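You operate a simulated robot arm through the tools that you are given. There is no shell and no other tool. Be economical: measure what you need, move in short steps, check, and stop when the job is done.

Carry out the task below with a simulated two-armed robot. There is one attempt and no reset: what you move stays moved.

## Task
Fit the blue filter in its box and turn the air back on.
Fine: close the line valve before the cover opens; free the orange lever, lock it again, then open the valve. Where these are worked on the way, their far stop is far enough and under half their travel is too little: line valve, orange lever.

The check looks at the end state, three seconds after you hand in, the way a careful person would. Anything else that was tipped, shoved, dropped, spilled or broken makes it a failure. A push-on lid holds only when it is set on centred and level and pressed home; a screw cap is set on level and turned clockwise until tight.

## Robot
Two 7-joint arms with two-finger parallel grippers on one trunk, on a base that drives. Base frame: it is fixed to the floor where the robot stands at the start and does not move with it; the origin is under the middle of the robot, x ahead of it, y to its left, z up; the surface under the hand at the start is at about z = 820. Lengths are in mm, angles in rad, forces in N, time in s.
The left shoulder is at the start at [70, 163, 1220], the right one opposite. With the tool pointing down near the work surface each hand reaches from about 360 to 880 mm from the robot's upright axis, wherever it stands, measured 20 degrees to its own side. Places, roughly: blue filter, green filter, orange filter [750, 1000, 750]; branch valve [900, 1300, 900]; inside of the filter box [700, 200, 800]; line valve [500, 0, 900]; orange lever [600, 100, 900]; pressure dial [500, 400, 800]; teal lever [900, 600, 1000]; unload valve [900, 400, 900]; yellow cover [700, 200, 900]; yellow lever [600, 600, 1000]. Payload 3.43 kg a hand.
Tool frame (each hand has its own): the origin (TCP) lies between the finger pads and is the grasp point; the fingertips stand 34 mm ahead of it; z points along the fingers, y is the line along which they close. Largest opening 128 mm; finger width 24, thickness 12; the body of the gripper, 48 by 130 mm, starts 96 mm behind the TCP.
Orientation is told as [roll, pitch, yaw] about the base's x, y, z axes, in that order, counted from this pose: with the fingers straight down and closing along the base's y, the tool's x points along the base's -x, its y along +y and its z along -z.

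## Interface
- The arms move only by the tool apply_moves. It takes "left_targets", "right_targets" or both (then of equal length, played together; a hand with none holds still); each is a list of rows, each a list of 7 numbers: the shift along the tool's x, y, z in mm, then the turn, a rotation vector about the tool's x, y, z in rad, then the closure in counts, from 0 (fully open) to 255 (shut). In form: [[tx, ty, tz, rx, ry, rz, claw], ...]. A call has 1 to 20 rows; each row shifts and turns the commanded pose from where the row before left it, along the tool's axes as they then stand. Each row takes 0.2 s and may step no farther than 50 mm and 0.15 rad from the row before; otherwise, or with a gripper value out of range, the whole call is refused. A pose out of reach is approached as far as the arm can. The call stops where the force on the tool passes 90 N (or 10 N more than at its start, if that is more) or the arm is blocked; 0.2 s more then pass. Each finger travels about 153 mm/s and halts on what it meets, pressing with about 43 N; the grip force reading is that of the motor and also rises with nothing between the fingers. The clock runs only during rows and for 0.2 s after the last one: add rows that do not move to give the fingers time. The reply holds the time, the measured pose of the TCP, the force on the tool along the base axes, the opening and the grip force, in the units named above and with some noise, with the torque about the TCP (base axes, N m) and any sound that the robot's microphone picked up, and new pictures: "pictures" is both (left out), scene, wrist or none (wrist: the cameras of the hands that moved).
- Cameras (640 x 400 px; columns grow to the right, rows downward): "scene" is now at [133.1, 32.9, 1454.7]; the picture's right is [0.36, -0.93, 0.00], its down [-0.49, -0.19, -0.85] and it looks along [0.80, 0.30, -0.52] (base axes); focal length 269 px, centre (320, 200). "left" rides on the left gripper at [76, 11, -160] in its tool frame; the picture's right is [-0.15, 0.99, 0.00], its down [-0.88, -0.13, -0.46] and it looks along [-0.45, -0.07, 0.89] (tool axes); focal length 234 px, centre (320, 200). "right" rides on the right gripper at [76, -11, -160] in its tool frame; the picture's right is [0.15, 0.99, 0.00], its down [-0.88, 0.13, -0.46] and it looks along [-0.45, 0.07, 0.89] (tool axes); focal length 234 px, centre (320, 200).
- slide_trunk(by): slides the trunk up (or, below 0, down) by that many mm; the arms and the scene camera ride with it, the base frame stays. It gives what a move gives, with no picture.
- drive_base(legs): drives the robot by 1 to 6 legs, each [ahead, left, turn to the left] in mm, mm and rad, along the robot's own axes; the way and the turn of a leg run together, so that a leg with both is an arc; at most 1500 mm and 3.142 rad a leg. The arms and the cameras ride along, it lands a little off, and it stops where it bumps. It gives what a move gives, and a new picture of the scene camera.
- turn_head(pan, tilt): turns the head with the scene camera to pan (to the left, within 1.501 rad either way) and tilt (down, from -0.506 to 1.204), counted from straight ahead of the robot. It gives what a move gives, and a new picture of the scene camera.
- point_at(camera, pixels): for up to 12 pixels [column, row] of the newest picture of that camera ("zoom" is the newest enlarged one), the place [x, y, z] in the base frame of the surface seen there, good to about 2 mm. It takes no simulated time.
- inspect(camera, box): a new picture of the part [left, top, right, bottom] of that camera's present view, enlarged. It takes no simulated time.
- finish_job(): hands the job in; it is judged then, once.

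Go step by step. Measure first, check grasps and placings, and put right what went wrong. The budget is 80 turns and 260 pictures, counting those below and the enlarged ones. Unless the task says otherwise, let go and move clear before handing in, and close with one line.

The tools are called after "Emit:" as name(argument=value, ...) on one line, values as JSON. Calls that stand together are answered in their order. apply_moves: Moves the arms, as the interface text tells. Its arguments: {"type":"object","properties":{"left_targets":{"type":"array","items":{"type":"array","items":{"type":"number"}}},"right_targets":{"type":"array","items":{"type":"array","items":{"type":"number"}}},"pictures":{"type":"string","enum":["both","scene","wrist","none"]}},"required":[]} The other tools are called the same way: slide_trunk (by) slides the trunk up or down; drive_base (legs) drives the base; turn_head (pan, tilt) turns the head that bears the scene camera; point_at (camera, pixels) gives the place of the surface under pixels of a picture; inspect (camera, box) takes an enlarged picture of a part of a camera's view; finish_job () hands the job in.

At the start:

```text
time: 0.0
left_ee_pos: [524.6, 496.9, 1236.0]
left_tcp_rot: [0.0, 0.0, 0.001]
left_force: [0.4, 0.0, -0.3]
left_torque: [0.0, -0.04, 0.01]
left_width: 127.9
left_gripper_force: 0.1
right_ee_pos: [520.5, 10.6, 1252.0]
right_tcp_rot: [0.001, 0.0, -0.001]
right_force: [0.1, 0.5, -0.7]
right_torque: [-0.01, -0.01, -0.02]
right_width: 128.4
right_gripper_force: 0.1
trunk travel left (down, up): [-700.0, 240.0]
robot x, y, heading: [4.0, 0.7, -0.001]
head pan, tilt: [0.363, 0.55]
```

scene: 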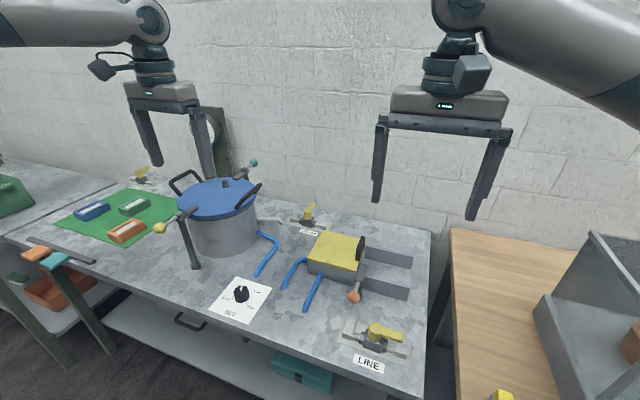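
right: 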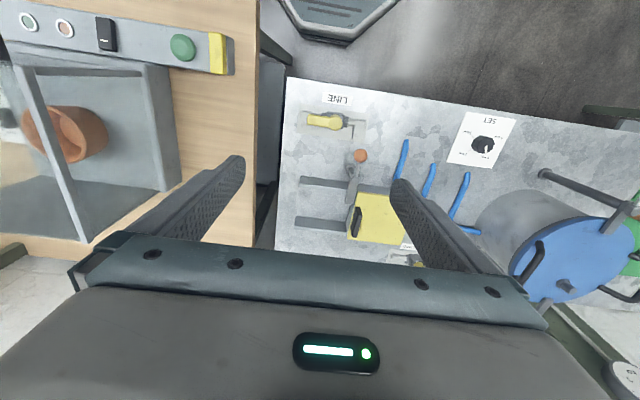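
left: 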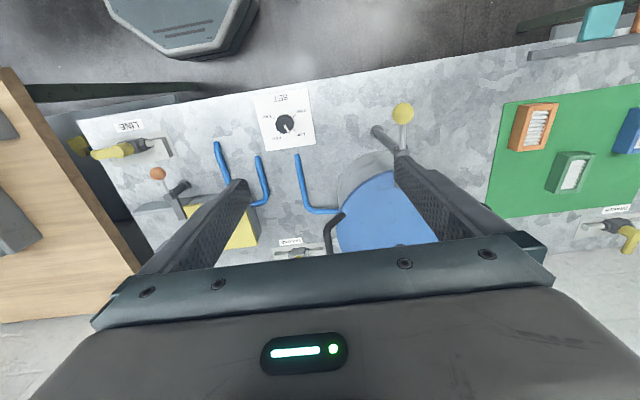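

The scene shows the line valve near (380,335), the yellow-covered box near (335,252) with the orange lever at (355,295), and the filters on the green mat at (90,210). I'll take enlarged views and measure.

Emit:
inspect(camera="scene", box=[260, 200, 440, 390])

Emit:
inspect(camera="left", box=[60, 90, 300, 260])

Emit:
inspect(camera="right", box=[270, 80, 450, 270])

Emit:
point_at(camera="scene", pixels=[[371, 328], [400, 340], [383, 332], [353, 297], [360, 275], [340, 240], [361, 248], [313, 268], [355, 280], [390, 255], [385, 285], [420, 330]])

Emit:
point_at(camera="right", pixels=[[312, 120], [338, 122], [358, 125], [361, 156], [353, 172], [350, 195], [362, 196], [400, 200], [352, 238], [398, 242], [357, 222], [320, 182]])

```text
2.11 times, centred on (350, 295) of scene
```

zoom: 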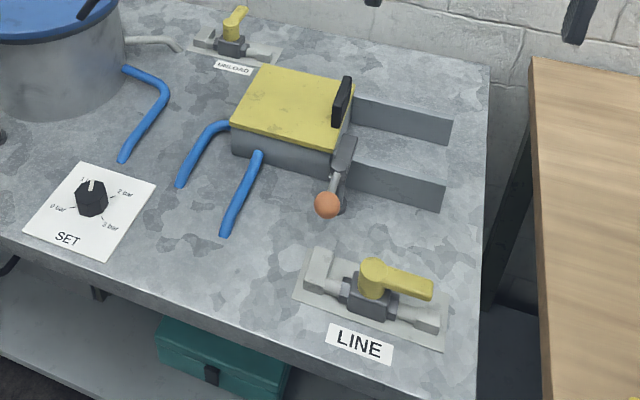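

```text
2.35 times, centred on (180, 175) of left
```

zoom: 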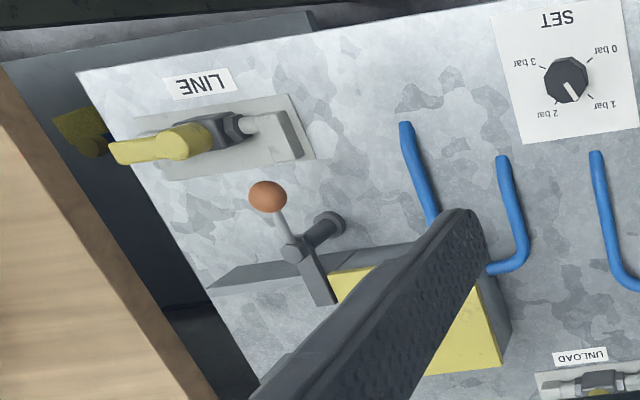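

```text
2.11 times, centred on (360, 175) of right
```

zoom: 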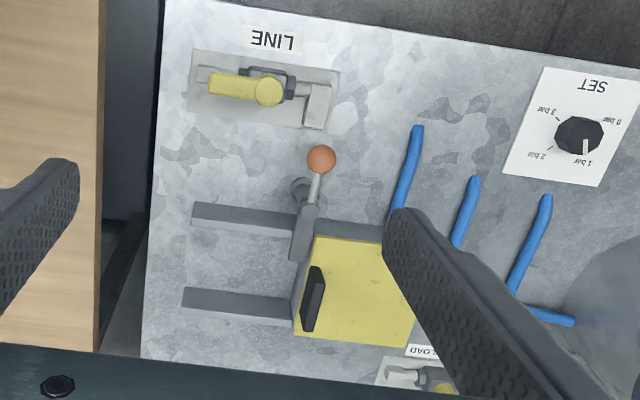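

```text
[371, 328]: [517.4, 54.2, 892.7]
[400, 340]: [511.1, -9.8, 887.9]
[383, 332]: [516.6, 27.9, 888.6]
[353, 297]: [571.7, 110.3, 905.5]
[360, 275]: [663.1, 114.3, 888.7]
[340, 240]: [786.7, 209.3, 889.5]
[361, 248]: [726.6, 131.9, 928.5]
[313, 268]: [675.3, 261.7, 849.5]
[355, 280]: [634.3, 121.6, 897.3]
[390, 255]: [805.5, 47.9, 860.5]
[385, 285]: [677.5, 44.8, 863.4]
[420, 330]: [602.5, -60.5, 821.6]
```

```text
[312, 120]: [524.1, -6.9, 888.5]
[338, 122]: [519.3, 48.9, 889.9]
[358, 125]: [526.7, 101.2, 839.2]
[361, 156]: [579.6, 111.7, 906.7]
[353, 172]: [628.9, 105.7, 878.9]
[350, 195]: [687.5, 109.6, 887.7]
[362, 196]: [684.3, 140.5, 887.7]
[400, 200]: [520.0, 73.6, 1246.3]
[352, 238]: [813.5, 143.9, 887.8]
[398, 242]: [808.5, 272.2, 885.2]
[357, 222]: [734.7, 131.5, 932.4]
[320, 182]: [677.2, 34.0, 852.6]
```

The line handle (z≈889) lies along y from about (518,52) to (512,-10), in line with its pipe, so it is open. I'll look closer at the lever and the box, and at the filters.

Emit:
inspect(camera="scene", box=[310, 225, 420, 310])

Emit:
inspect(camera="scene", box=[0, 150, 180, 310])

Emit:
apply_moves(right_targets=[[0, -10, 40, 0, 0, 0, 120], [0, -10, 40, 0, 0, 0, 120], [0, 0, 40, 0, 0, 0, 120], [0, 0, 40, 0, 0, 0, 120]])

```text
4.71 times, centred on (365, 268) of scene
```

zoom: 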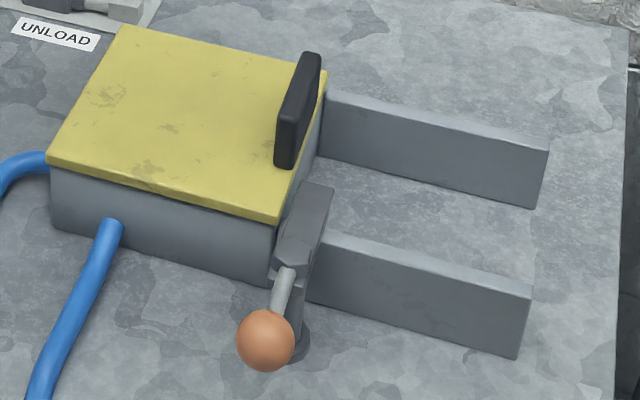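

```text
2.50 times, centred on (90, 230) of scene
```

zoom: 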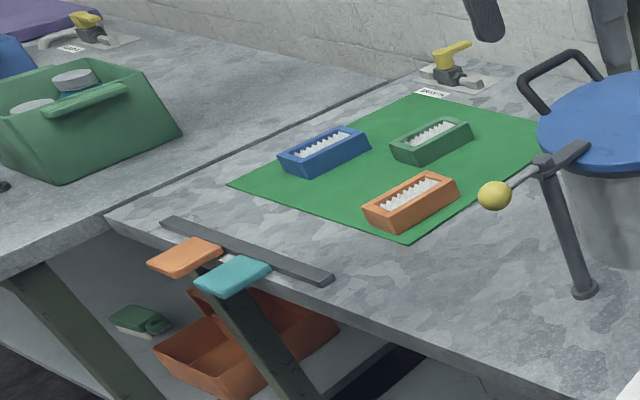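

```text
time: 1.0
left_ee_pos: [525.8, 495.8, 1236.8]
left_tcp_rot: [0.002, 0.0, -0.001]
left_force: [0.5, 0.7, 0.5]
left_torque: [0.02, 0.0, 0.01]
left_width: 128.0
left_gripper_force: 0.1
right_ee_pos: [521.5, -9.2, 1090.7]
right_tcp_rot: [-0.001, 0.004, -0.001]
right_force: [-0.3, -0.1, -0.3]
right_torque: [0.01, 0.0, 0.01]
right_width: 67.7
right_gripper_force: 0.1
trunk travel left (down, up): [-700.0, 240.0]
robot x, y, heading: [2.6, -2.1, 0.002]
head pan, tilt: [0.363, 0.55]
```

scene: 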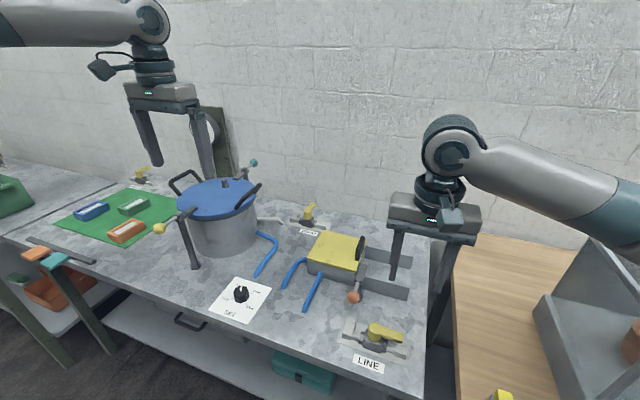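
right: 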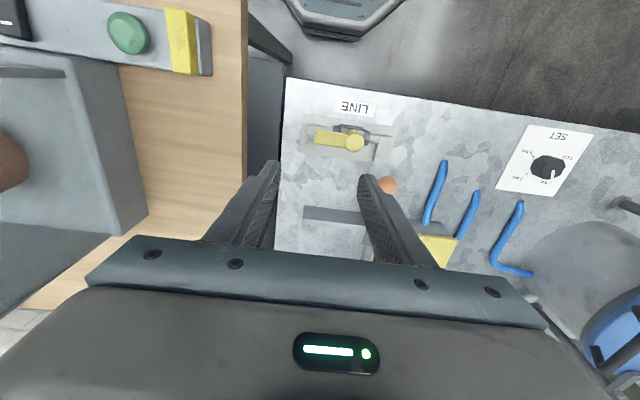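

The cover appears to slide along the two rails toward -y, with the lever blade blocking it. I'll zoom on the line valve for handle heights.

Emit:
inspect(camera="right", box=[290, 100, 410, 200])

Emit:
inspect(camera="scene", box=[330, 305, 420, 370])

Emit:
point_at(camera="scene", pixels=[[372, 335], [374, 324], [402, 337], [401, 341], [402, 350], [390, 350], [350, 326], [375, 329], [373, 343], [343, 338], [411, 347], [366, 339]])

```text
4.00 times, centred on (350, 150) of right
```

zoom: 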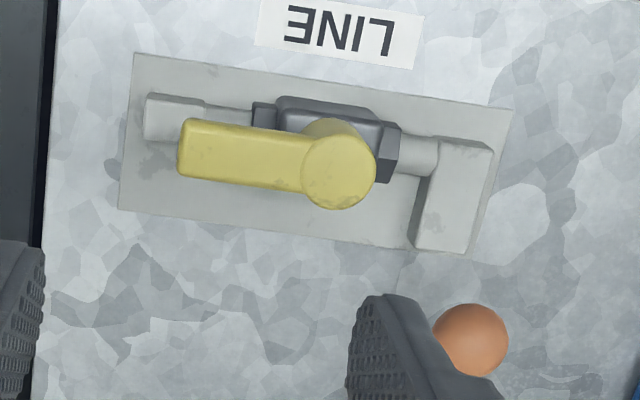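

```text
6.15 times, centred on (375, 338) of scene
```

zoom: 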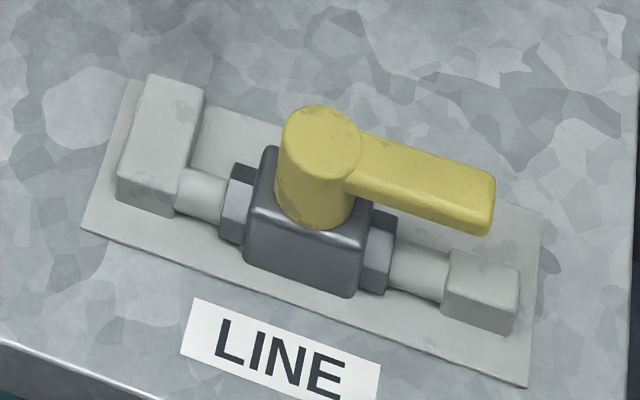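

```text
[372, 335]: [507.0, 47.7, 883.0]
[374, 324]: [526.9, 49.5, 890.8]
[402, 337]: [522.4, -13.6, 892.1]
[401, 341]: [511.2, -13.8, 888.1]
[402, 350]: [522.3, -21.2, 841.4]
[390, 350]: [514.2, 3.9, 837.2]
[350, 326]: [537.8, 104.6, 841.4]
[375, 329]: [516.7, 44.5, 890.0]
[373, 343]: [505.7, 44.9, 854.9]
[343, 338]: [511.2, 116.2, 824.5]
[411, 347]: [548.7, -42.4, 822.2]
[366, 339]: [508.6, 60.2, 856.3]
```

The handle's pivot is about (517,50) with its top at z≈890, and there is free space beneath it. I'll lower the closed right fingers on the -x side of the handle's end and start pushing toward +x.

Emit:
apply_moves(right_targets=[[30, 7, 0, 0, 0, 0, 255], [26, 0, 40, 0, 0, 0, 255], [0, 0, 45, 0, 0, 0, 255], [0, 0, 45, 0, 0, 0, 255], [0, 0, 45, 0, 0, 0, 255], [0, 0, 12, 0, 0, 0, 255], [-13, 0, 0, 0, 0, 0, 255], [-12, 0, 0, 0, 0, 0, 255], [-10, -2, 0, 0, 0, 0, 255], [-9, -2, 0, 0, 0, 0, 255]])

```text
time: 2.3
left_ee_pos: [516.6, 507.2, 1234.3]
left_tcp_rot: [-0.007, -0.005, 0.011]
left_force: [0.0, 0.1, 0.7]
left_torque: [0.02, -0.05, -0.01]
left_width: 128.1
left_gripper_force: 0.0
right_ee_pos: [518.6, 8.5, 995.8]
right_tcp_rot: [-0.005, -0.196, 0.016]
right_force: [0.0, -0.2, 0.1]
right_torque: [0.03, -0.01, -0.02]
right_width: 0.0
right_gripper_force: 33.2
trunk travel left (down, up): [-700.0, 240.0]
robot x, y, heading: [4.9, 1.7, 0.014]
head pan, tilt: [0.363, 0.55]
stopped in row 6 (right hand): the arm was blocked; the commanded pose is now the measured one
```

scene: 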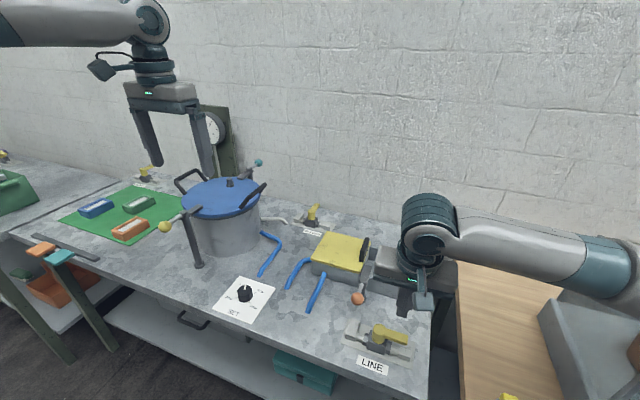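
right: 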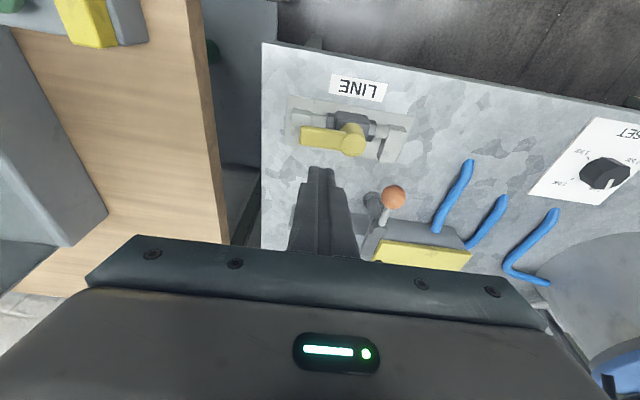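

The right arm was blocked as it reached across the body at close range, leaving the hand pitched -0.196. I'll lift and level it, then drive the base left and back a little so the valve lies in front of the right arm.

Emit:
apply_moves(right_targets=[[0, 0, -40, 0, 0, 0, 255], [0, 0, -45, 0, 0.1, 0, 255], [0, 0, -45, 0, 0.096, 0, 255], [0, 0, 0, 0, 0, 0, 255]], pictures="none")

Emit:
drive_base(legs=[[-80, 0, 0], [0, 170, 0]])

```text
time: 3.3
left_ee_pos: [524.0, 496.1, 1235.7]
left_tcp_rot: [0.001, 0.0, 0.008]
left_force: [0.8, -0.4, 0.3]
left_torque: [0.02, 0.02, 0.0]
left_width: 128.0
left_gripper_force: 0.1
right_ee_pos: [503.1, 2.2, 1116.5]
right_tcp_rot: [0.003, 0.024, 0.006]
right_force: [-0.2, 0.2, 0.4]
right_torque: [0.05, 0.01, -0.02]
right_width: 0.0
right_gripper_force: 33.6
trunk travel left (down, up): [-700.0, 240.0]
robot x, y, heading: [3.3, -5.8, 0.007]
head pan, tilt: [0.363, 0.55]
```

```text
time: 5.4
left_ee_pos: [448.6, 662.3, 1236.5]
left_tcp_rot: [0.003, 0.001, 0.003]
left_force: [0.4, -0.4, 0.3]
left_torque: [0.05, -0.01, 0.0]
left_width: 128.3
left_gripper_force: 0.1
right_ee_pos: [424.6, 167.8, 1114.6]
right_tcp_rot: [0.001, 0.023, 0.002]
right_force: [0.4, -0.5, -0.1]
right_torque: [0.02, 0.01, 0.01]
right_width: 0.1
right_gripper_force: 32.6
trunk travel left (down, up): [-700.0, 240.0]
robot x, y, heading: [-75.7, 169.5, 0.002]
head pan, tilt: [0.363, 0.55]
```

scene: 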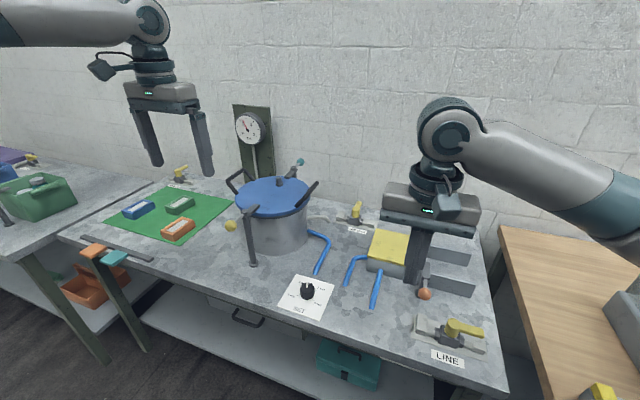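

The robot now stands at (-76,170). I'll bring the right fingers to (470,-4) and lower them to z≈903.

Emit:
apply_moves(right_targets=[[-15, -45, 0, 0, -0.022, 0, 255], [-15, -45, 0, 0, 0, 0, 255], [-15, -45, 0, 0, 0, 0, 255], [0, -37, 0, 0, 0, 0, 255], [0, 0, 45, 0, 0, 0, 255], [0, 0, 45, 0, 0, 0, 255], [0, 0, 45, 0, 0, 0, 255], [0, 0, 45, 0, 0, 0, 255], [0, 0, 31, 0, 0, 0, 255], [0, 0, 0, 0, 0, 0, 255]])

```text
time: 7.6
left_ee_pos: [448.7, 664.2, 1236.1]
left_tcp_rot: [-0.001, -0.001, 0.003]
left_force: [-0.2, -0.8, -0.5]
left_torque: [-0.02, 0.03, 0.01]
left_width: 128.0
left_gripper_force: 0.1
right_ee_pos: [468.1, -2.6, 902.4]
right_tcp_rot: [0.002, -0.001, 0.002]
right_force: [0.4, 0.5, 0.6]
right_torque: [0.01, 0.0, -0.03]
right_width: 0.4
right_gripper_force: 33.1
trunk travel left (down, up): [-700.0, 240.0]
robot x, y, heading: [-76.1, 168.5, 0.003]
head pan, tilt: [0.363, 0.55]
```

scene: 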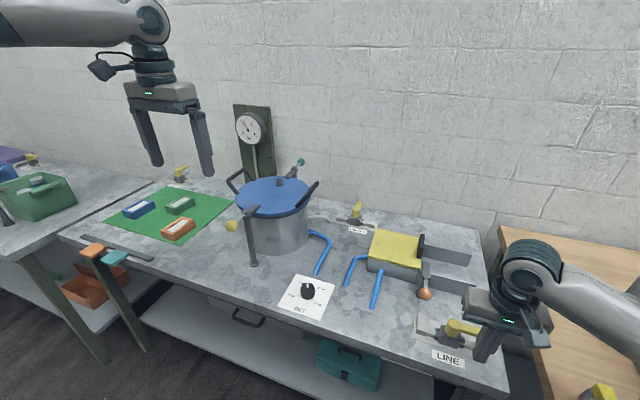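
right: 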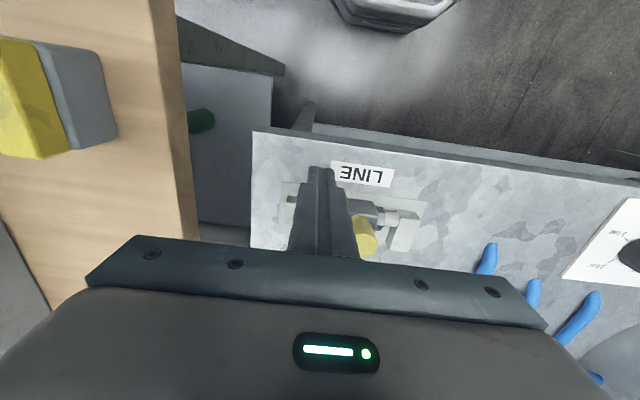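

The fingers are in place on the near side of the handle. I'll make a short push to +x and watch the force.

Emit:
apply_moves(right_targets=[[-15, 0, 0, 0, 0, 0, 255], [-12, 0, 0, 0, 0, 0, 255], [-10, -2, 0, 0, 0, 0, 255], [-8, -2, 0, 0, 0, 0, 255], [0, 0, 0, 0, 0, 0, 255]])

```text
time: 8.8
left_ee_pos: [447.7, 664.3, 1237.3]
left_tcp_rot: [0.0, 0.0, 0.005]
left_force: [0.8, -0.8, -0.5]
left_torque: [-0.01, 0.0, -0.01]
left_width: 127.7
left_gripper_force: 0.1
right_ee_pos: [516.2, -7.3, 903.2]
right_tcp_rot: [0.002, -0.001, 0.002]
right_force: [-0.1, -0.2, -0.2]
right_torque: [0.03, 0.02, -0.02]
right_width: 0.3
right_gripper_force: 33.2
trunk travel left (down, up): [-700.0, 240.0]
robot x, y, heading: [-72.0, 166.4, 0.0]
head pan, tilt: [0.363, 0.55]
```

scene: 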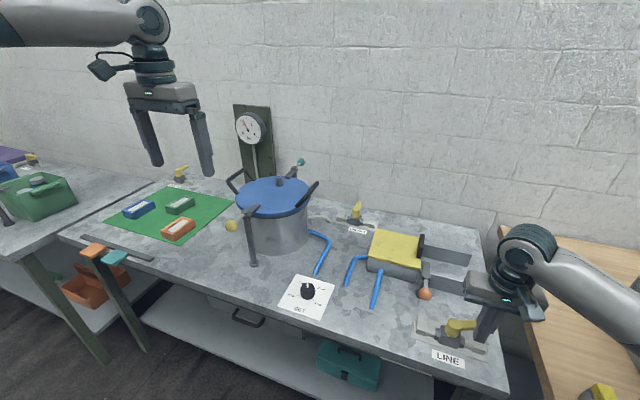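
right: 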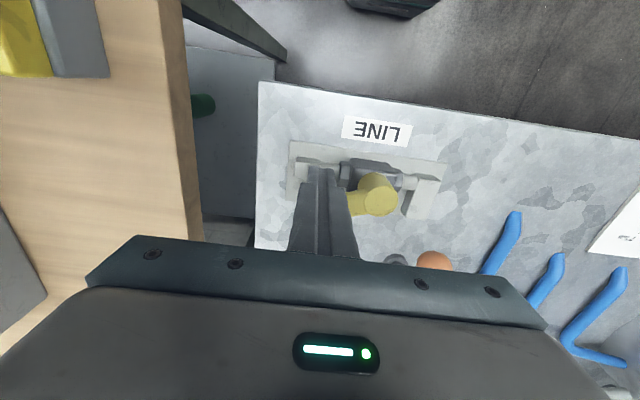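

The handle turns freely toward +x. I'll continue the push along its arc to the stop.

Emit:
apply_moves(right_targets=[[-11, 0, 0, 0, 0, 0, 255], [-12, 3, 0, 0, 0, 0, 255], [-13, 8, 0, 0, 0, 0, 255], [-11, 11, 0, 0, 0, 0, 255], [-7, 12, 0, 0, 0, 0, 255], [-3, 10, 0, 0, 0, 0, 255], [0, 8, 0, 0, 0, 0, 255], [0, 0, 0, 0, 0, 0, 255]])

```text
time: 10.6
left_ee_pos: [448.4, 652.4, 1241.7]
left_tcp_rot: [0.009, -0.002, -0.002]
left_force: [0.4, -0.4, 0.5]
left_torque: [0.03, -0.02, 0.01]
left_width: 128.0
left_gripper_force: 0.1
right_ee_pos: [567.6, 24.3, 902.2]
right_tcp_rot: [-0.011, 0.008, -0.014]
right_force: [-23.2, -69.5, -7.0]
right_torque: [-0.99, 0.22, 0.95]
right_width: 0.1
right_gripper_force: 32.6
trunk travel left (down, up): [-700.0, 240.0]
robot x, y, heading: [-74.0, 163.5, -0.001]
head pan, tilt: [0.363, 0.55]
```

scene: 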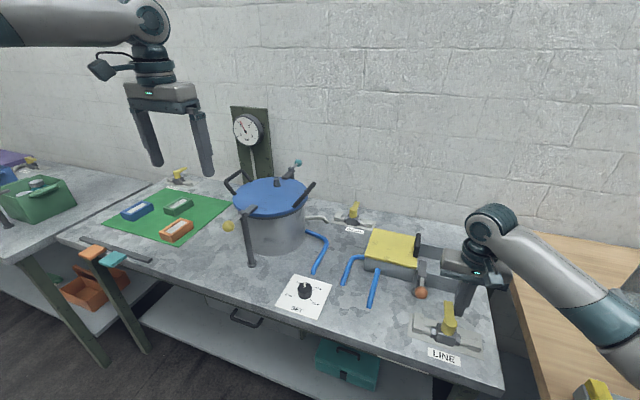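
right: 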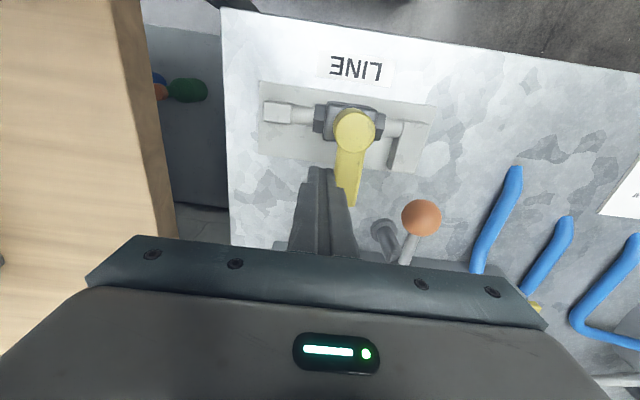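

The handle now lies across the pipe and is held against its stop (70 N), so the line valve is closed. I'll back the hand off and up and look at the lever.

Emit:
apply_moves(right_targets=[[0, -25, 0, 0, 0, 0, 255], [0, -10, -40, 0, 0, 0, 255], [0, 0, -45, 0, 0, 0, 255], [20, 0, -45, 0, 0, 0, 255], [0, 0, 0, 0, 0, 0, 255]])

Emit:
inspect(camera="scene", box=[350, 220, 480, 310])

Emit:
inspect(camera="right", box=[220, 80, 480, 260])

```text
time: 11.8
left_ee_pos: [448.9, 663.0, 1235.3]
left_tcp_rot: [0.0, -0.001, 0.004]
left_force: [-1.0, 0.4, -1.1]
left_torque: [-0.02, 0.01, 0.0]
left_width: 127.9
left_gripper_force: 0.0
right_ee_pos: [549.5, 10.2, 1035.3]
right_tcp_rot: [0.002, -0.002, 0.002]
right_force: [-0.5, -0.1, -0.7]
right_torque: [0.01, 0.04, 0.01]
right_width: 0.1
right_gripper_force: 32.6
trunk travel left (down, up): [-700.0, 240.0]
robot x, y, heading: [-79.1, 165.3, 0.005]
head pan, tilt: [0.363, 0.55]
```

scene: 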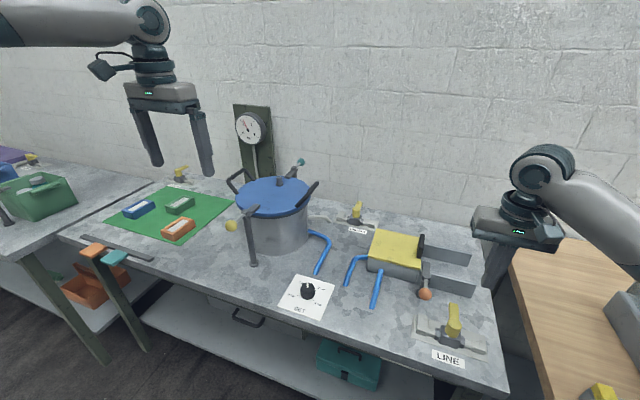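
right: 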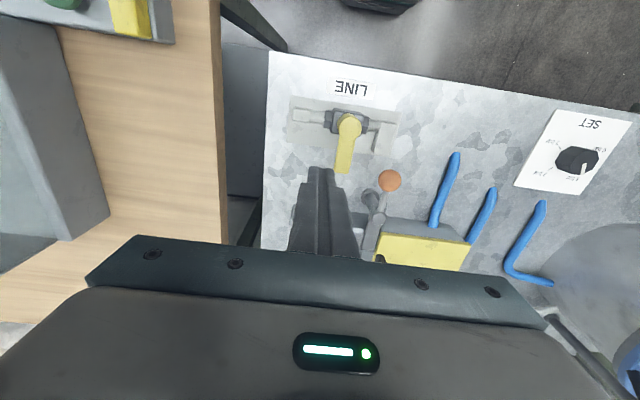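

```text
4.44 times, centred on (415, 265) of scene
```

zoom: 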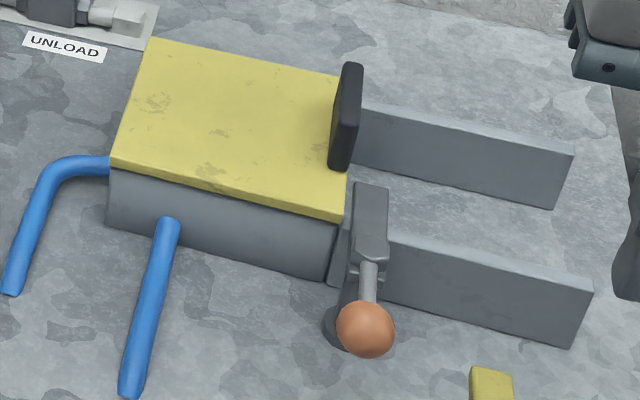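

```text
2.22 times, centred on (350, 170) of right
```

zoom: 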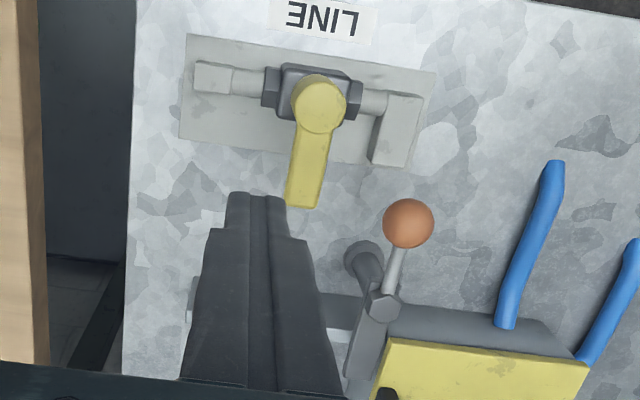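

I'll measure lever points from both views.

Emit:
point_at(camera="scene", pixels=[[424, 294], [433, 294], [417, 294], [426, 282], [425, 275], [429, 273], [432, 265], [426, 263], [424, 271], [418, 268], [419, 277], [421, 250]])

Emit:
point_at(camera="right", pixels=[[390, 180], [379, 181], [401, 181], [385, 200], [375, 190], [376, 213], [380, 220], [369, 240], [365, 247], [385, 247], [405, 225], [425, 228]])

```text
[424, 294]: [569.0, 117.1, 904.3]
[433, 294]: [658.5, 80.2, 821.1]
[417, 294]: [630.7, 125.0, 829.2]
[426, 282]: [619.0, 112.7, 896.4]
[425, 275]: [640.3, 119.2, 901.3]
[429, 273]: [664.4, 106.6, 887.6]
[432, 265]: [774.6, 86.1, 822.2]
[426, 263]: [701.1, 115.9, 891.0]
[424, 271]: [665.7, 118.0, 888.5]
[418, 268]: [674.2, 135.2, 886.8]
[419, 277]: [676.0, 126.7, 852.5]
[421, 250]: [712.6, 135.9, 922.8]
```

```text
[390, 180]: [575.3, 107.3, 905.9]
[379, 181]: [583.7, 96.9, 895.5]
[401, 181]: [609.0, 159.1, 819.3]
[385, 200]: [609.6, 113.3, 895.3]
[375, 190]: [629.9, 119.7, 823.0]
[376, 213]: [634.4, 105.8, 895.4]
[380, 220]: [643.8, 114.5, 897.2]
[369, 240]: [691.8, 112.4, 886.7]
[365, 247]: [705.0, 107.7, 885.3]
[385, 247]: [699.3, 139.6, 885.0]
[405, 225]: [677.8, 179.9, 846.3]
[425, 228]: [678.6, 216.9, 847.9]
```

The lever pivots about (640,113); its knob is at (577,110,893) and the blade blocks the cover up to x≈705. I'll lower the closed fingers on the -y side of the knob at (577,80) and begin a push toward +y.

Emit:
apply_moves(right_targets=[[-14, 35, 0, 0, 0, 0, 255], [-14, 35, 0, 0, 0, 0, 255], [0, 0, 42, 0, 0, 0, 255], [0, 0, 42, 0, 0, 0, 255], [0, 0, 42, 0, 0, 0, 255], [0, 0, 0, 0, 0, 0, 255], [2, 10, 0, 0, 0, 0, 255], [2, 8, 0, 0, 0, 0, 255], [1, 6, 0, 0, 0, 0, 255], [0, 0, 0, 0, 0, 0, 255]])

```text
time: 14.0
left_ee_pos: [448.7, 663.8, 1237.0]
left_tcp_rot: [0.0, 0.0, 0.005]
left_force: [-0.2, 0.2, -0.4]
left_torque: [0.0, 0.02, -0.01]
left_width: 127.9
left_gripper_force: 0.2
right_ee_pos: [575.5, 105.8, 906.6]
right_tcp_rot: [0.003, -0.001, 0.001]
right_force: [0.2, -0.5, -0.2]
right_torque: [-0.01, 0.02, -0.03]
right_width: 0.0
right_gripper_force: 33.5
trunk travel left (down, up): [-700.0, 240.0]
robot x, y, heading: [-74.7, 166.3, 0.002]
head pan, tilt: [0.363, 0.55]
```

scene: 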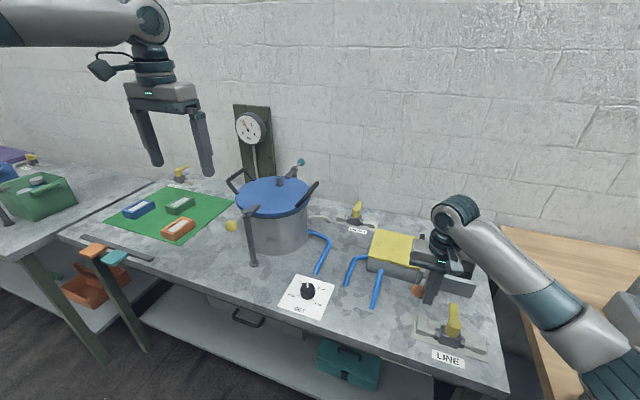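
right: 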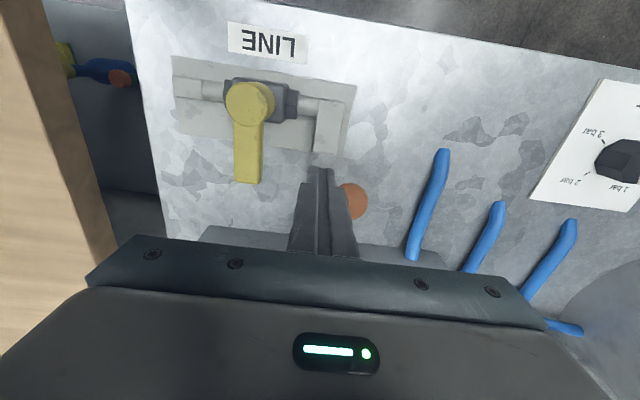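

The knob is moving toward +y with no resistance. I'll continue along its arc.

Emit:
apply_moves(right_targets=[[2, 9, 0, 0, 0, 0, 255], [0, 9, 0, 0, 0, 0, 255], [-3, 9, 0, 0, 0, 0, 255], [-4, 9, 0, 0, 0, 0, 255], [-6, 8, 0, 0, 0, 0, 255], [-7, 7, 0, 0, 0, 0, 255], [-9, 6, 0, 0, 0, 0, 255], [-11, 5, 0, 0, 0, 0, 255], [-11, 3, 0, 0, 0, 0, 255], [0, 0, 0, 0, 0, 0, 255]])

```text
time: 16.2
left_ee_pos: [440.0, 659.2, 1241.2]
left_tcp_rot: [0.003, -0.006, 0.001]
left_force: [0.0, -0.2, 0.3]
left_torque: [0.04, 0.03, 0.03]
left_width: 128.1
left_gripper_force: 0.0
right_ee_pos: [606.2, 163.8, 907.2]
right_tcp_rot: [-0.008, 0.031, 0.007]
right_force: [-41.2, -11.3, 16.3]
right_torque: [0.19, -0.04, 0.06]
right_width: 0.0
right_gripper_force: 33.3
trunk travel left (down, up): [-700.0, 240.0]
robot x, y, heading: [-80.0, 162.1, -0.001]
head pan, tilt: [0.363, 0.55]
stopped in row 10 (right hand): the force on the tool passed its limit at 93 N (the readings are from after the stop); the commanded pose is now the measured one
```

scene: 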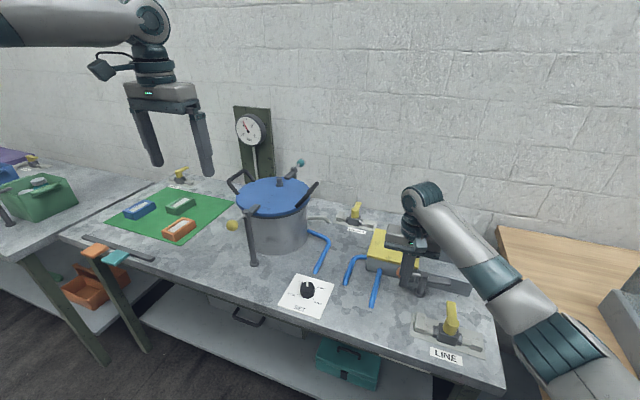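
right: 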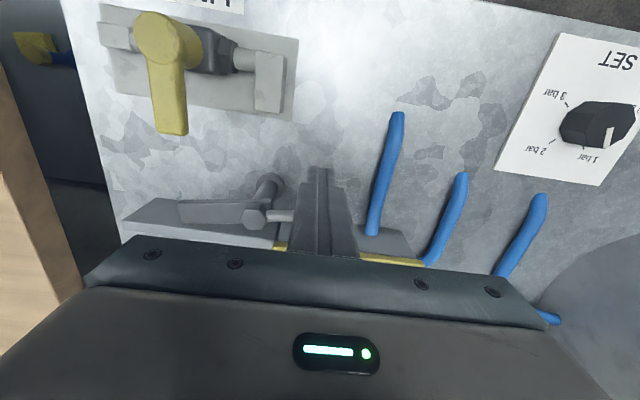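

The lever swung about 90° to its stop; the blade now points to -y at x≈640, clear of the cover. I'll retreat and look at the cover handle.

Emit:
apply_moves(right_targets=[[25, -5, 0, 0, 0, 0, 255], [10, 0, -45, 0, -0.03, 0, 255], [0, 0, -45, 0, 0, 0, 255], [0, -45, -45, 0, 0, 0, 150], [0, -45, 0, 0, 0, 0, 150], [0, 0, 0, 0, 0, 0, 150]])

Emit:
inspect(camera="scene", box=[350, 220, 480, 310])

```text
refused: row 4 steps farther than a row can; nothing moved
```

```text
4.44 times, centred on (415, 265) of scene
```

zoom: 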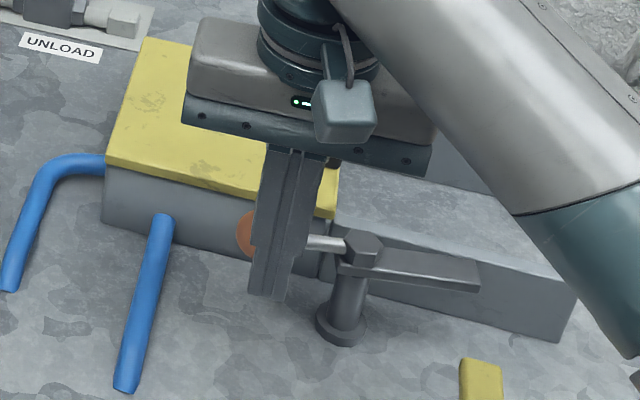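

The row was over 50 mm, so I'll split it.

Emit:
apply_moves(right_targets=[[25, -5, 0, 0, 0, 0, 255], [10, 0, -45, 0, -0.03, 0, 255], [0, 0, -45, 0, 0, 0, 255], [0, -20, -45, 0, 0, 0, 150], [0, -45, 0, 0, 0, 0, 150], [0, -40, 0, 0, 0, 0, 150], [0, 0, 0, 0, 0, 0, 150]])

Emit:
inspect(camera="scene", box=[350, 220, 480, 310])

```text
time: 17.8
left_ee_pos: [447.4, 664.0, 1234.9]
left_tcp_rot: [0.0, 0.0, 0.001]
left_force: [0.2, 0.5, -0.1]
left_torque: [-0.02, 0.02, 0.02]
left_width: 128.1
left_gripper_force: 0.0
right_ee_pos: [582.5, 62.4, 1037.1]
right_tcp_rot: [-0.006, -0.004, 0.007]
right_force: [0.1, -0.2, 0.8]
right_torque: [-0.01, 0.01, -0.01]
right_width: 52.7
right_gripper_force: 0.0
trunk travel left (down, up): [-700.0, 240.0]
robot x, y, heading: [-77.5, 167.3, 0.0]
head pan, tilt: [0.363, 0.55]
```

scene: 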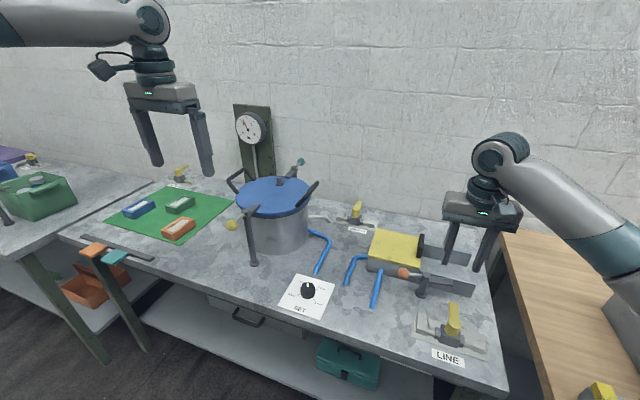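
right: 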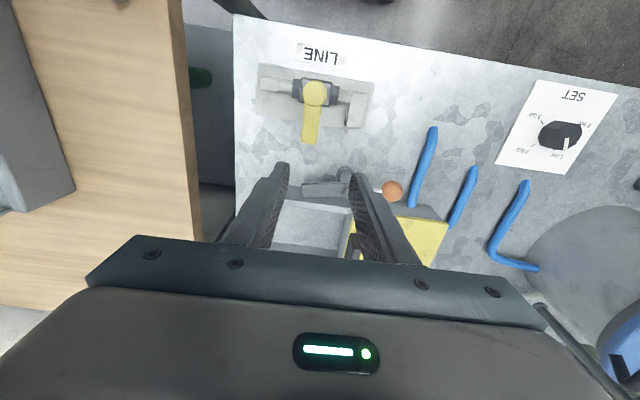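

```text
4.44 times, centred on (415, 265) of scene
```

zoom: 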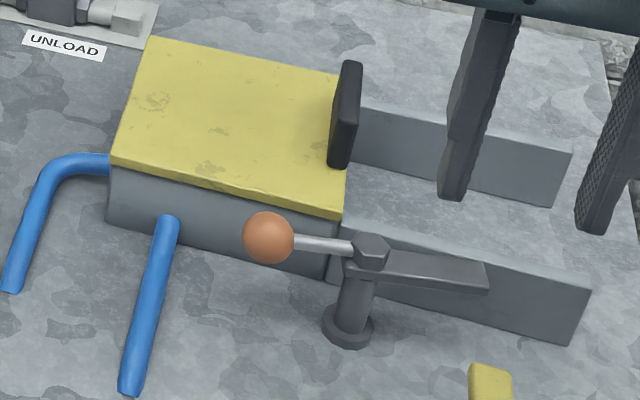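

The lever is out of the way. I'll measure the black handle in the zoomed picture.

Emit:
point_at(camera="zoom", pixels=[[350, 66], [341, 158], [352, 150], [335, 150], [358, 80], [345, 110], [332, 140], [480, 270], [480, 285], [342, 205], [570, 155], [590, 290]])

Emit:
inspect(camera="right", box=[250, 160, 460, 280])

```text
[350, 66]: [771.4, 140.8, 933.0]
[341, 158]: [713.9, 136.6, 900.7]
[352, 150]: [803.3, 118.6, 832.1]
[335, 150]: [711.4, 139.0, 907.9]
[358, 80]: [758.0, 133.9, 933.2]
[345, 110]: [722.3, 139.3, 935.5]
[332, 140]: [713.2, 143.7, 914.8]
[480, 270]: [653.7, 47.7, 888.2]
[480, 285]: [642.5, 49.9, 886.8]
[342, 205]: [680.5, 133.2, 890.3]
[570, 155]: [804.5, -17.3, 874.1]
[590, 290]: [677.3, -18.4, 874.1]
```

```text
3.05 times, centred on (355, 220) of right
```

zoom: 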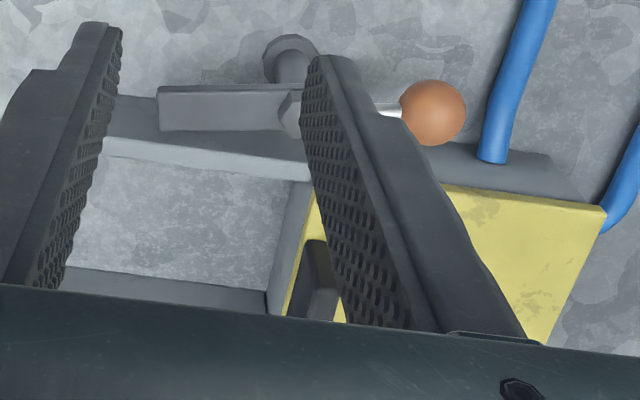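

The handle spans x 713–772, y 133–145, z 890–934, and the rails (z 874) guide the cover toward -y. I'll drive 70 mm ahead for reach.

Emit:
drive_base(legs=[[70, 0, 0]])

```text
time: 18.9
left_ee_pos: [515.9, 665.1, 1237.4]
left_tcp_rot: [0.0, -0.003, 0.004]
left_force: [0.7, 0.0, -0.1]
left_torque: [-0.01, -0.02, -0.03]
left_width: 128.0
left_gripper_force: 0.1
right_ee_pos: [651.4, 62.8, 1039.5]
right_tcp_rot: [-0.006, -0.007, 0.008]
right_force: [-0.6, 1.0, 0.1]
right_torque: [0.0, -0.02, 0.02]
right_width: 52.7
right_gripper_force: 0.0
trunk travel left (down, up): [-700.0, 240.0]
robot x, y, heading: [-8.9, 167.4, 0.003]
head pan, tilt: [0.363, 0.55]
```

scene: 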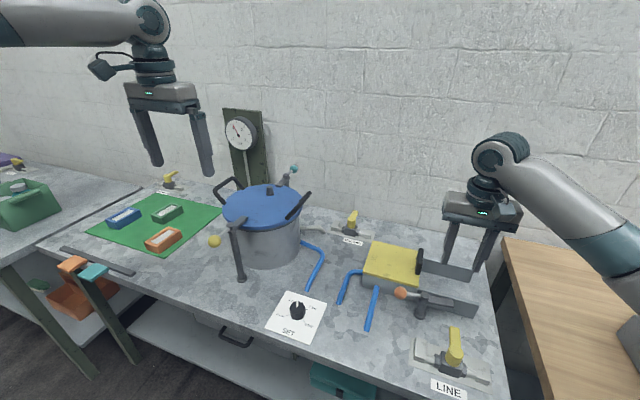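

I'm now at (651,63,1039). I'll move above the handle, lower to z≈930 and close on it.

Emit:
apply_moves(right_targets=[[-45, 0, 0, 0, 0, 0, 140], [-45, 20, 0, 0, 0, 0, 140], [0, 45, 0, 0, 0, 0, 140], [0, 11, 0, 0, 0, 0, 140], [0, 0, 45, 0, 0, 0, 140], [0, 0, 45, 0, 0, 0, 140], [0, 0, 19, 0, 0, 0, 140], [0, 0, 0, 0, 0, 0, 140]])

Emit:
inspect(camera="scene", box=[350, 200, 480, 310])

```text
time: 20.6
left_ee_pos: [516.7, 663.6, 1236.7]
left_tcp_rot: [0.0, -0.002, 0.004]
left_force: [0.6, 0.4, 0.0]
left_torque: [0.01, 0.02, 0.0]
left_width: 127.9
left_gripper_force: 0.2
right_ee_pos: [739.8, 138.3, 929.5]
right_tcp_rot: [-0.008, -0.002, 0.008]
right_force: [-0.2, 0.3, 0.0]
right_torque: [-0.03, -0.01, 0.01]
right_width: 57.9
right_gripper_force: 0.0
trunk travel left (down, up): [-700.0, 240.0]
robot x, y, heading: [-8.8, 166.7, 0.0]
head pan, tilt: [0.363, 0.55]
```

scene: 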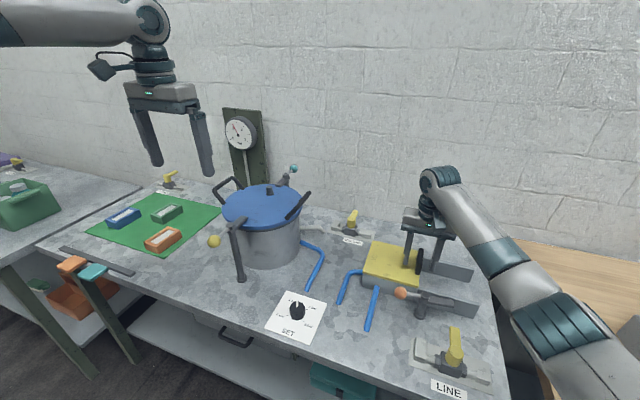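
right: 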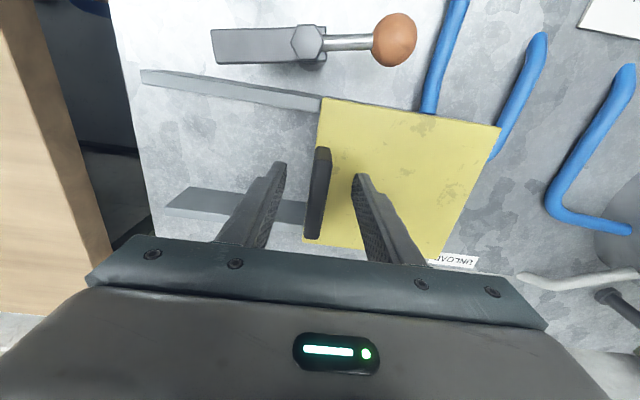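

```text
3.64 times, centred on (415, 255) of scene
```

zoom: 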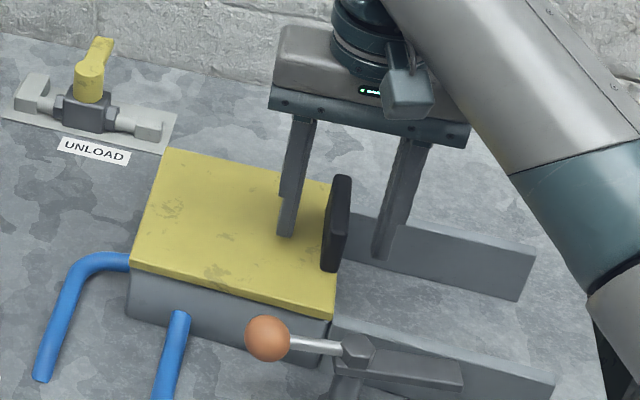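

The fingers straddle the handle. I'll close and try a short pull toward -y.

Emit:
apply_moves(right_targets=[[0, 0, 0, 0, 0, 0, 255], [0, 0, 0, 0, 0, 0, 255], [0, 0, 0, 0, 0, 0, 255], [0, -8, 0, 0, 0, 0, 255], [0, -10, 0, 0, 0, 0, 255], [0, -12, 0, 0, 0, 0, 255], [0, 0, 0, 0, 0, 0, 255]], pictures="wrist")

```text
time: 22.2
left_ee_pos: [514.3, 664.0, 1237.4]
left_tcp_rot: [0.0, -0.001, 0.002]
left_force: [0.1, 0.1, 1.1]
left_torque: [-0.04, -0.02, 0.0]
left_width: 128.1
left_gripper_force: 0.1
right_ee_pos: [740.6, 107.0, 930.2]
right_tcp_rot: [-0.008, 0.0, 0.007]
right_force: [-27.9, 3.3, -8.6]
right_torque: [1.54, 1.46, -0.71]
right_width: 13.6
right_gripper_force: 44.6
trunk travel left (down, up): [-700.0, 240.0]
robot x, y, heading: [-9.9, 166.5, 0.002]
head pan, tilt: [0.363, 0.55]
```

right: 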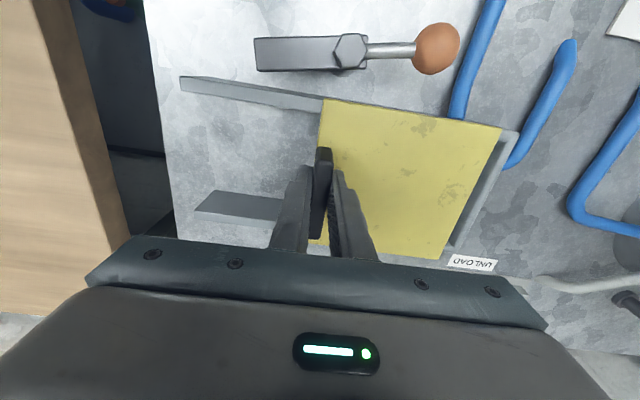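

The cover slides open along the rails. I'll keep pulling until the box is uncovered.

Emit:
apply_moves(right_targets=[[2, -12, 0, 0, 0, 0, 255], [0, -14, 0, 0, 0, 0, 255], [0, -14, 0, 0, 0, 0, 255], [0, -14, 0, 0, 0, 0, 255], [0, -14, 0, 0, 0, 0, 255], [0, -14, 0, 0, 0, 0, 255], [0, -14, 0, 0, 0, 0, 255], [0, -10, 0, 0, 0, 0, 255], [0, 0, 0, 0, 0, 0, 255]])

```text
time: 24.2
left_ee_pos: [515.5, 663.3, 1236.3]
left_tcp_rot: [0.001, -0.002, 0.004]
left_force: [-0.2, 0.3, 0.2]
left_torque: [-0.01, -0.03, 0.0]
left_width: 128.1
left_gripper_force: 0.0
right_ee_pos: [739.8, 2.0, 929.9]
right_tcp_rot: [-0.007, -0.001, 0.008]
right_force: [-23.1, 5.8, -18.2]
right_torque: [1.45, 0.28, -0.74]
right_width: 13.4
right_gripper_force: 44.7
trunk travel left (down, up): [-700.0, 240.0]
robot x, y, heading: [-7.3, 168.9, 0.003]
head pan, tilt: [0.363, 0.55]
```

scene: 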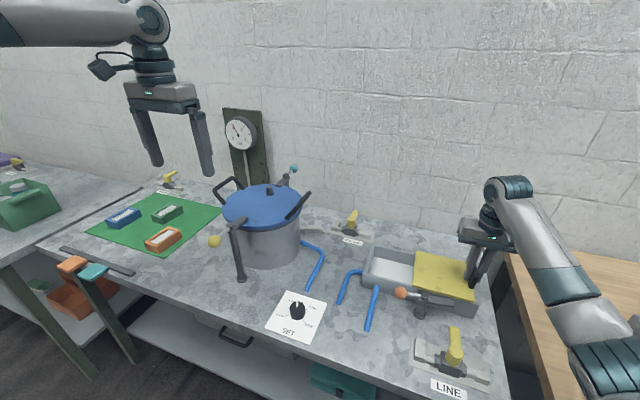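
right: 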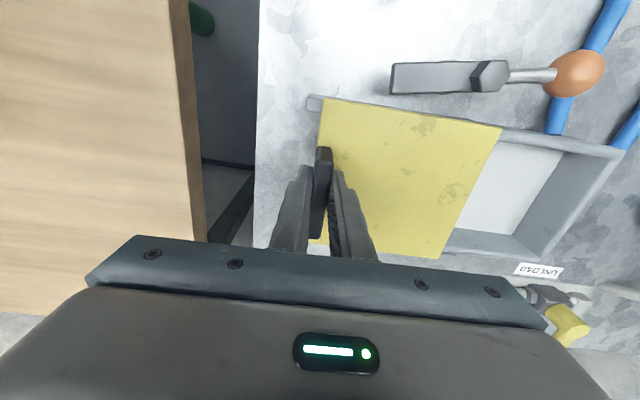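

The cover has moved about 137 mm and the box is open. I'll release, rise, and inspect the cavity.

Emit:
apply_moves(right_targets=[[0, 0, 0, 0, 0, 0, 140], [0, 0, 0, 0, 0, 0, 140], [0, 0, -40, 0, 0, 0, 140], [0, 0, -45, 0, 0, 0, 140], [0, 0, -45, 0, 0, 0, 140], [40, 0, 0, 0, 0, 0, 140], [0, 0, 0, 0, 0, 0, 140]])

Emit:
inspect(camera="scene", box=[340, 220, 490, 330])

Emit:
inspect(camera="scene", box=[80, 180, 230, 270])

```text
time: 25.9
left_ee_pos: [516.0, 664.4, 1235.4]
left_tcp_rot: [0.0, 0.001, 0.002]
left_force: [0.2, -0.4, -0.3]
left_torque: [-0.03, 0.01, 0.0]
left_width: 128.1
left_gripper_force: 0.1
right_ee_pos: [702.9, 2.2, 1057.2]
right_tcp_rot: [-0.007, -0.004, 0.006]
right_force: [0.5, 0.6, 0.2]
right_torque: [-0.04, -0.01, -0.01]
right_width: 57.6
right_gripper_force: 0.2
trunk travel left (down, up): [-700.0, 240.0]
robot x, y, heading: [-8.0, 167.2, 0.003]
head pan, tilt: [0.363, 0.55]
```

scene: 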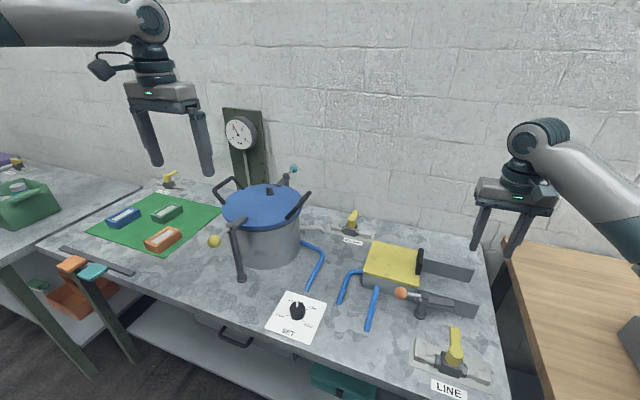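
right: 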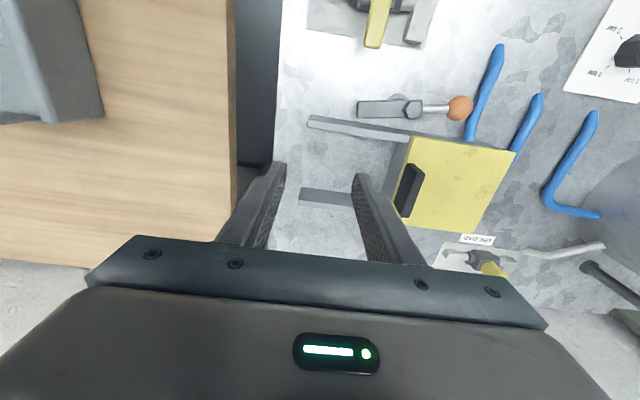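

```text
3.64 times, centred on (415, 275) of scene
```

zoom: 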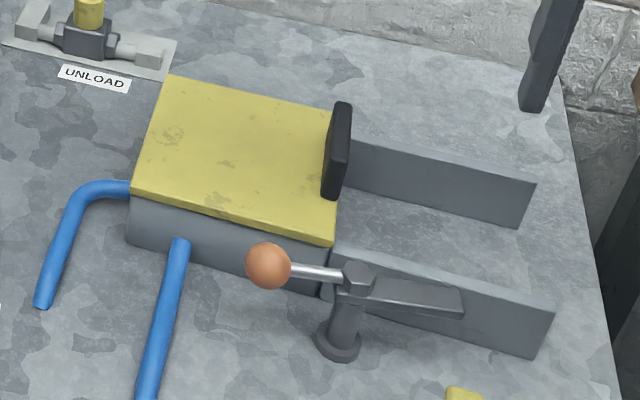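

```text
4.27 times, centred on (155, 225) of scene
```

zoom: 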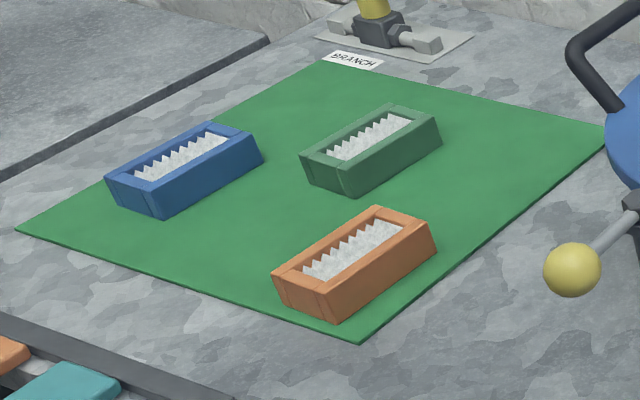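

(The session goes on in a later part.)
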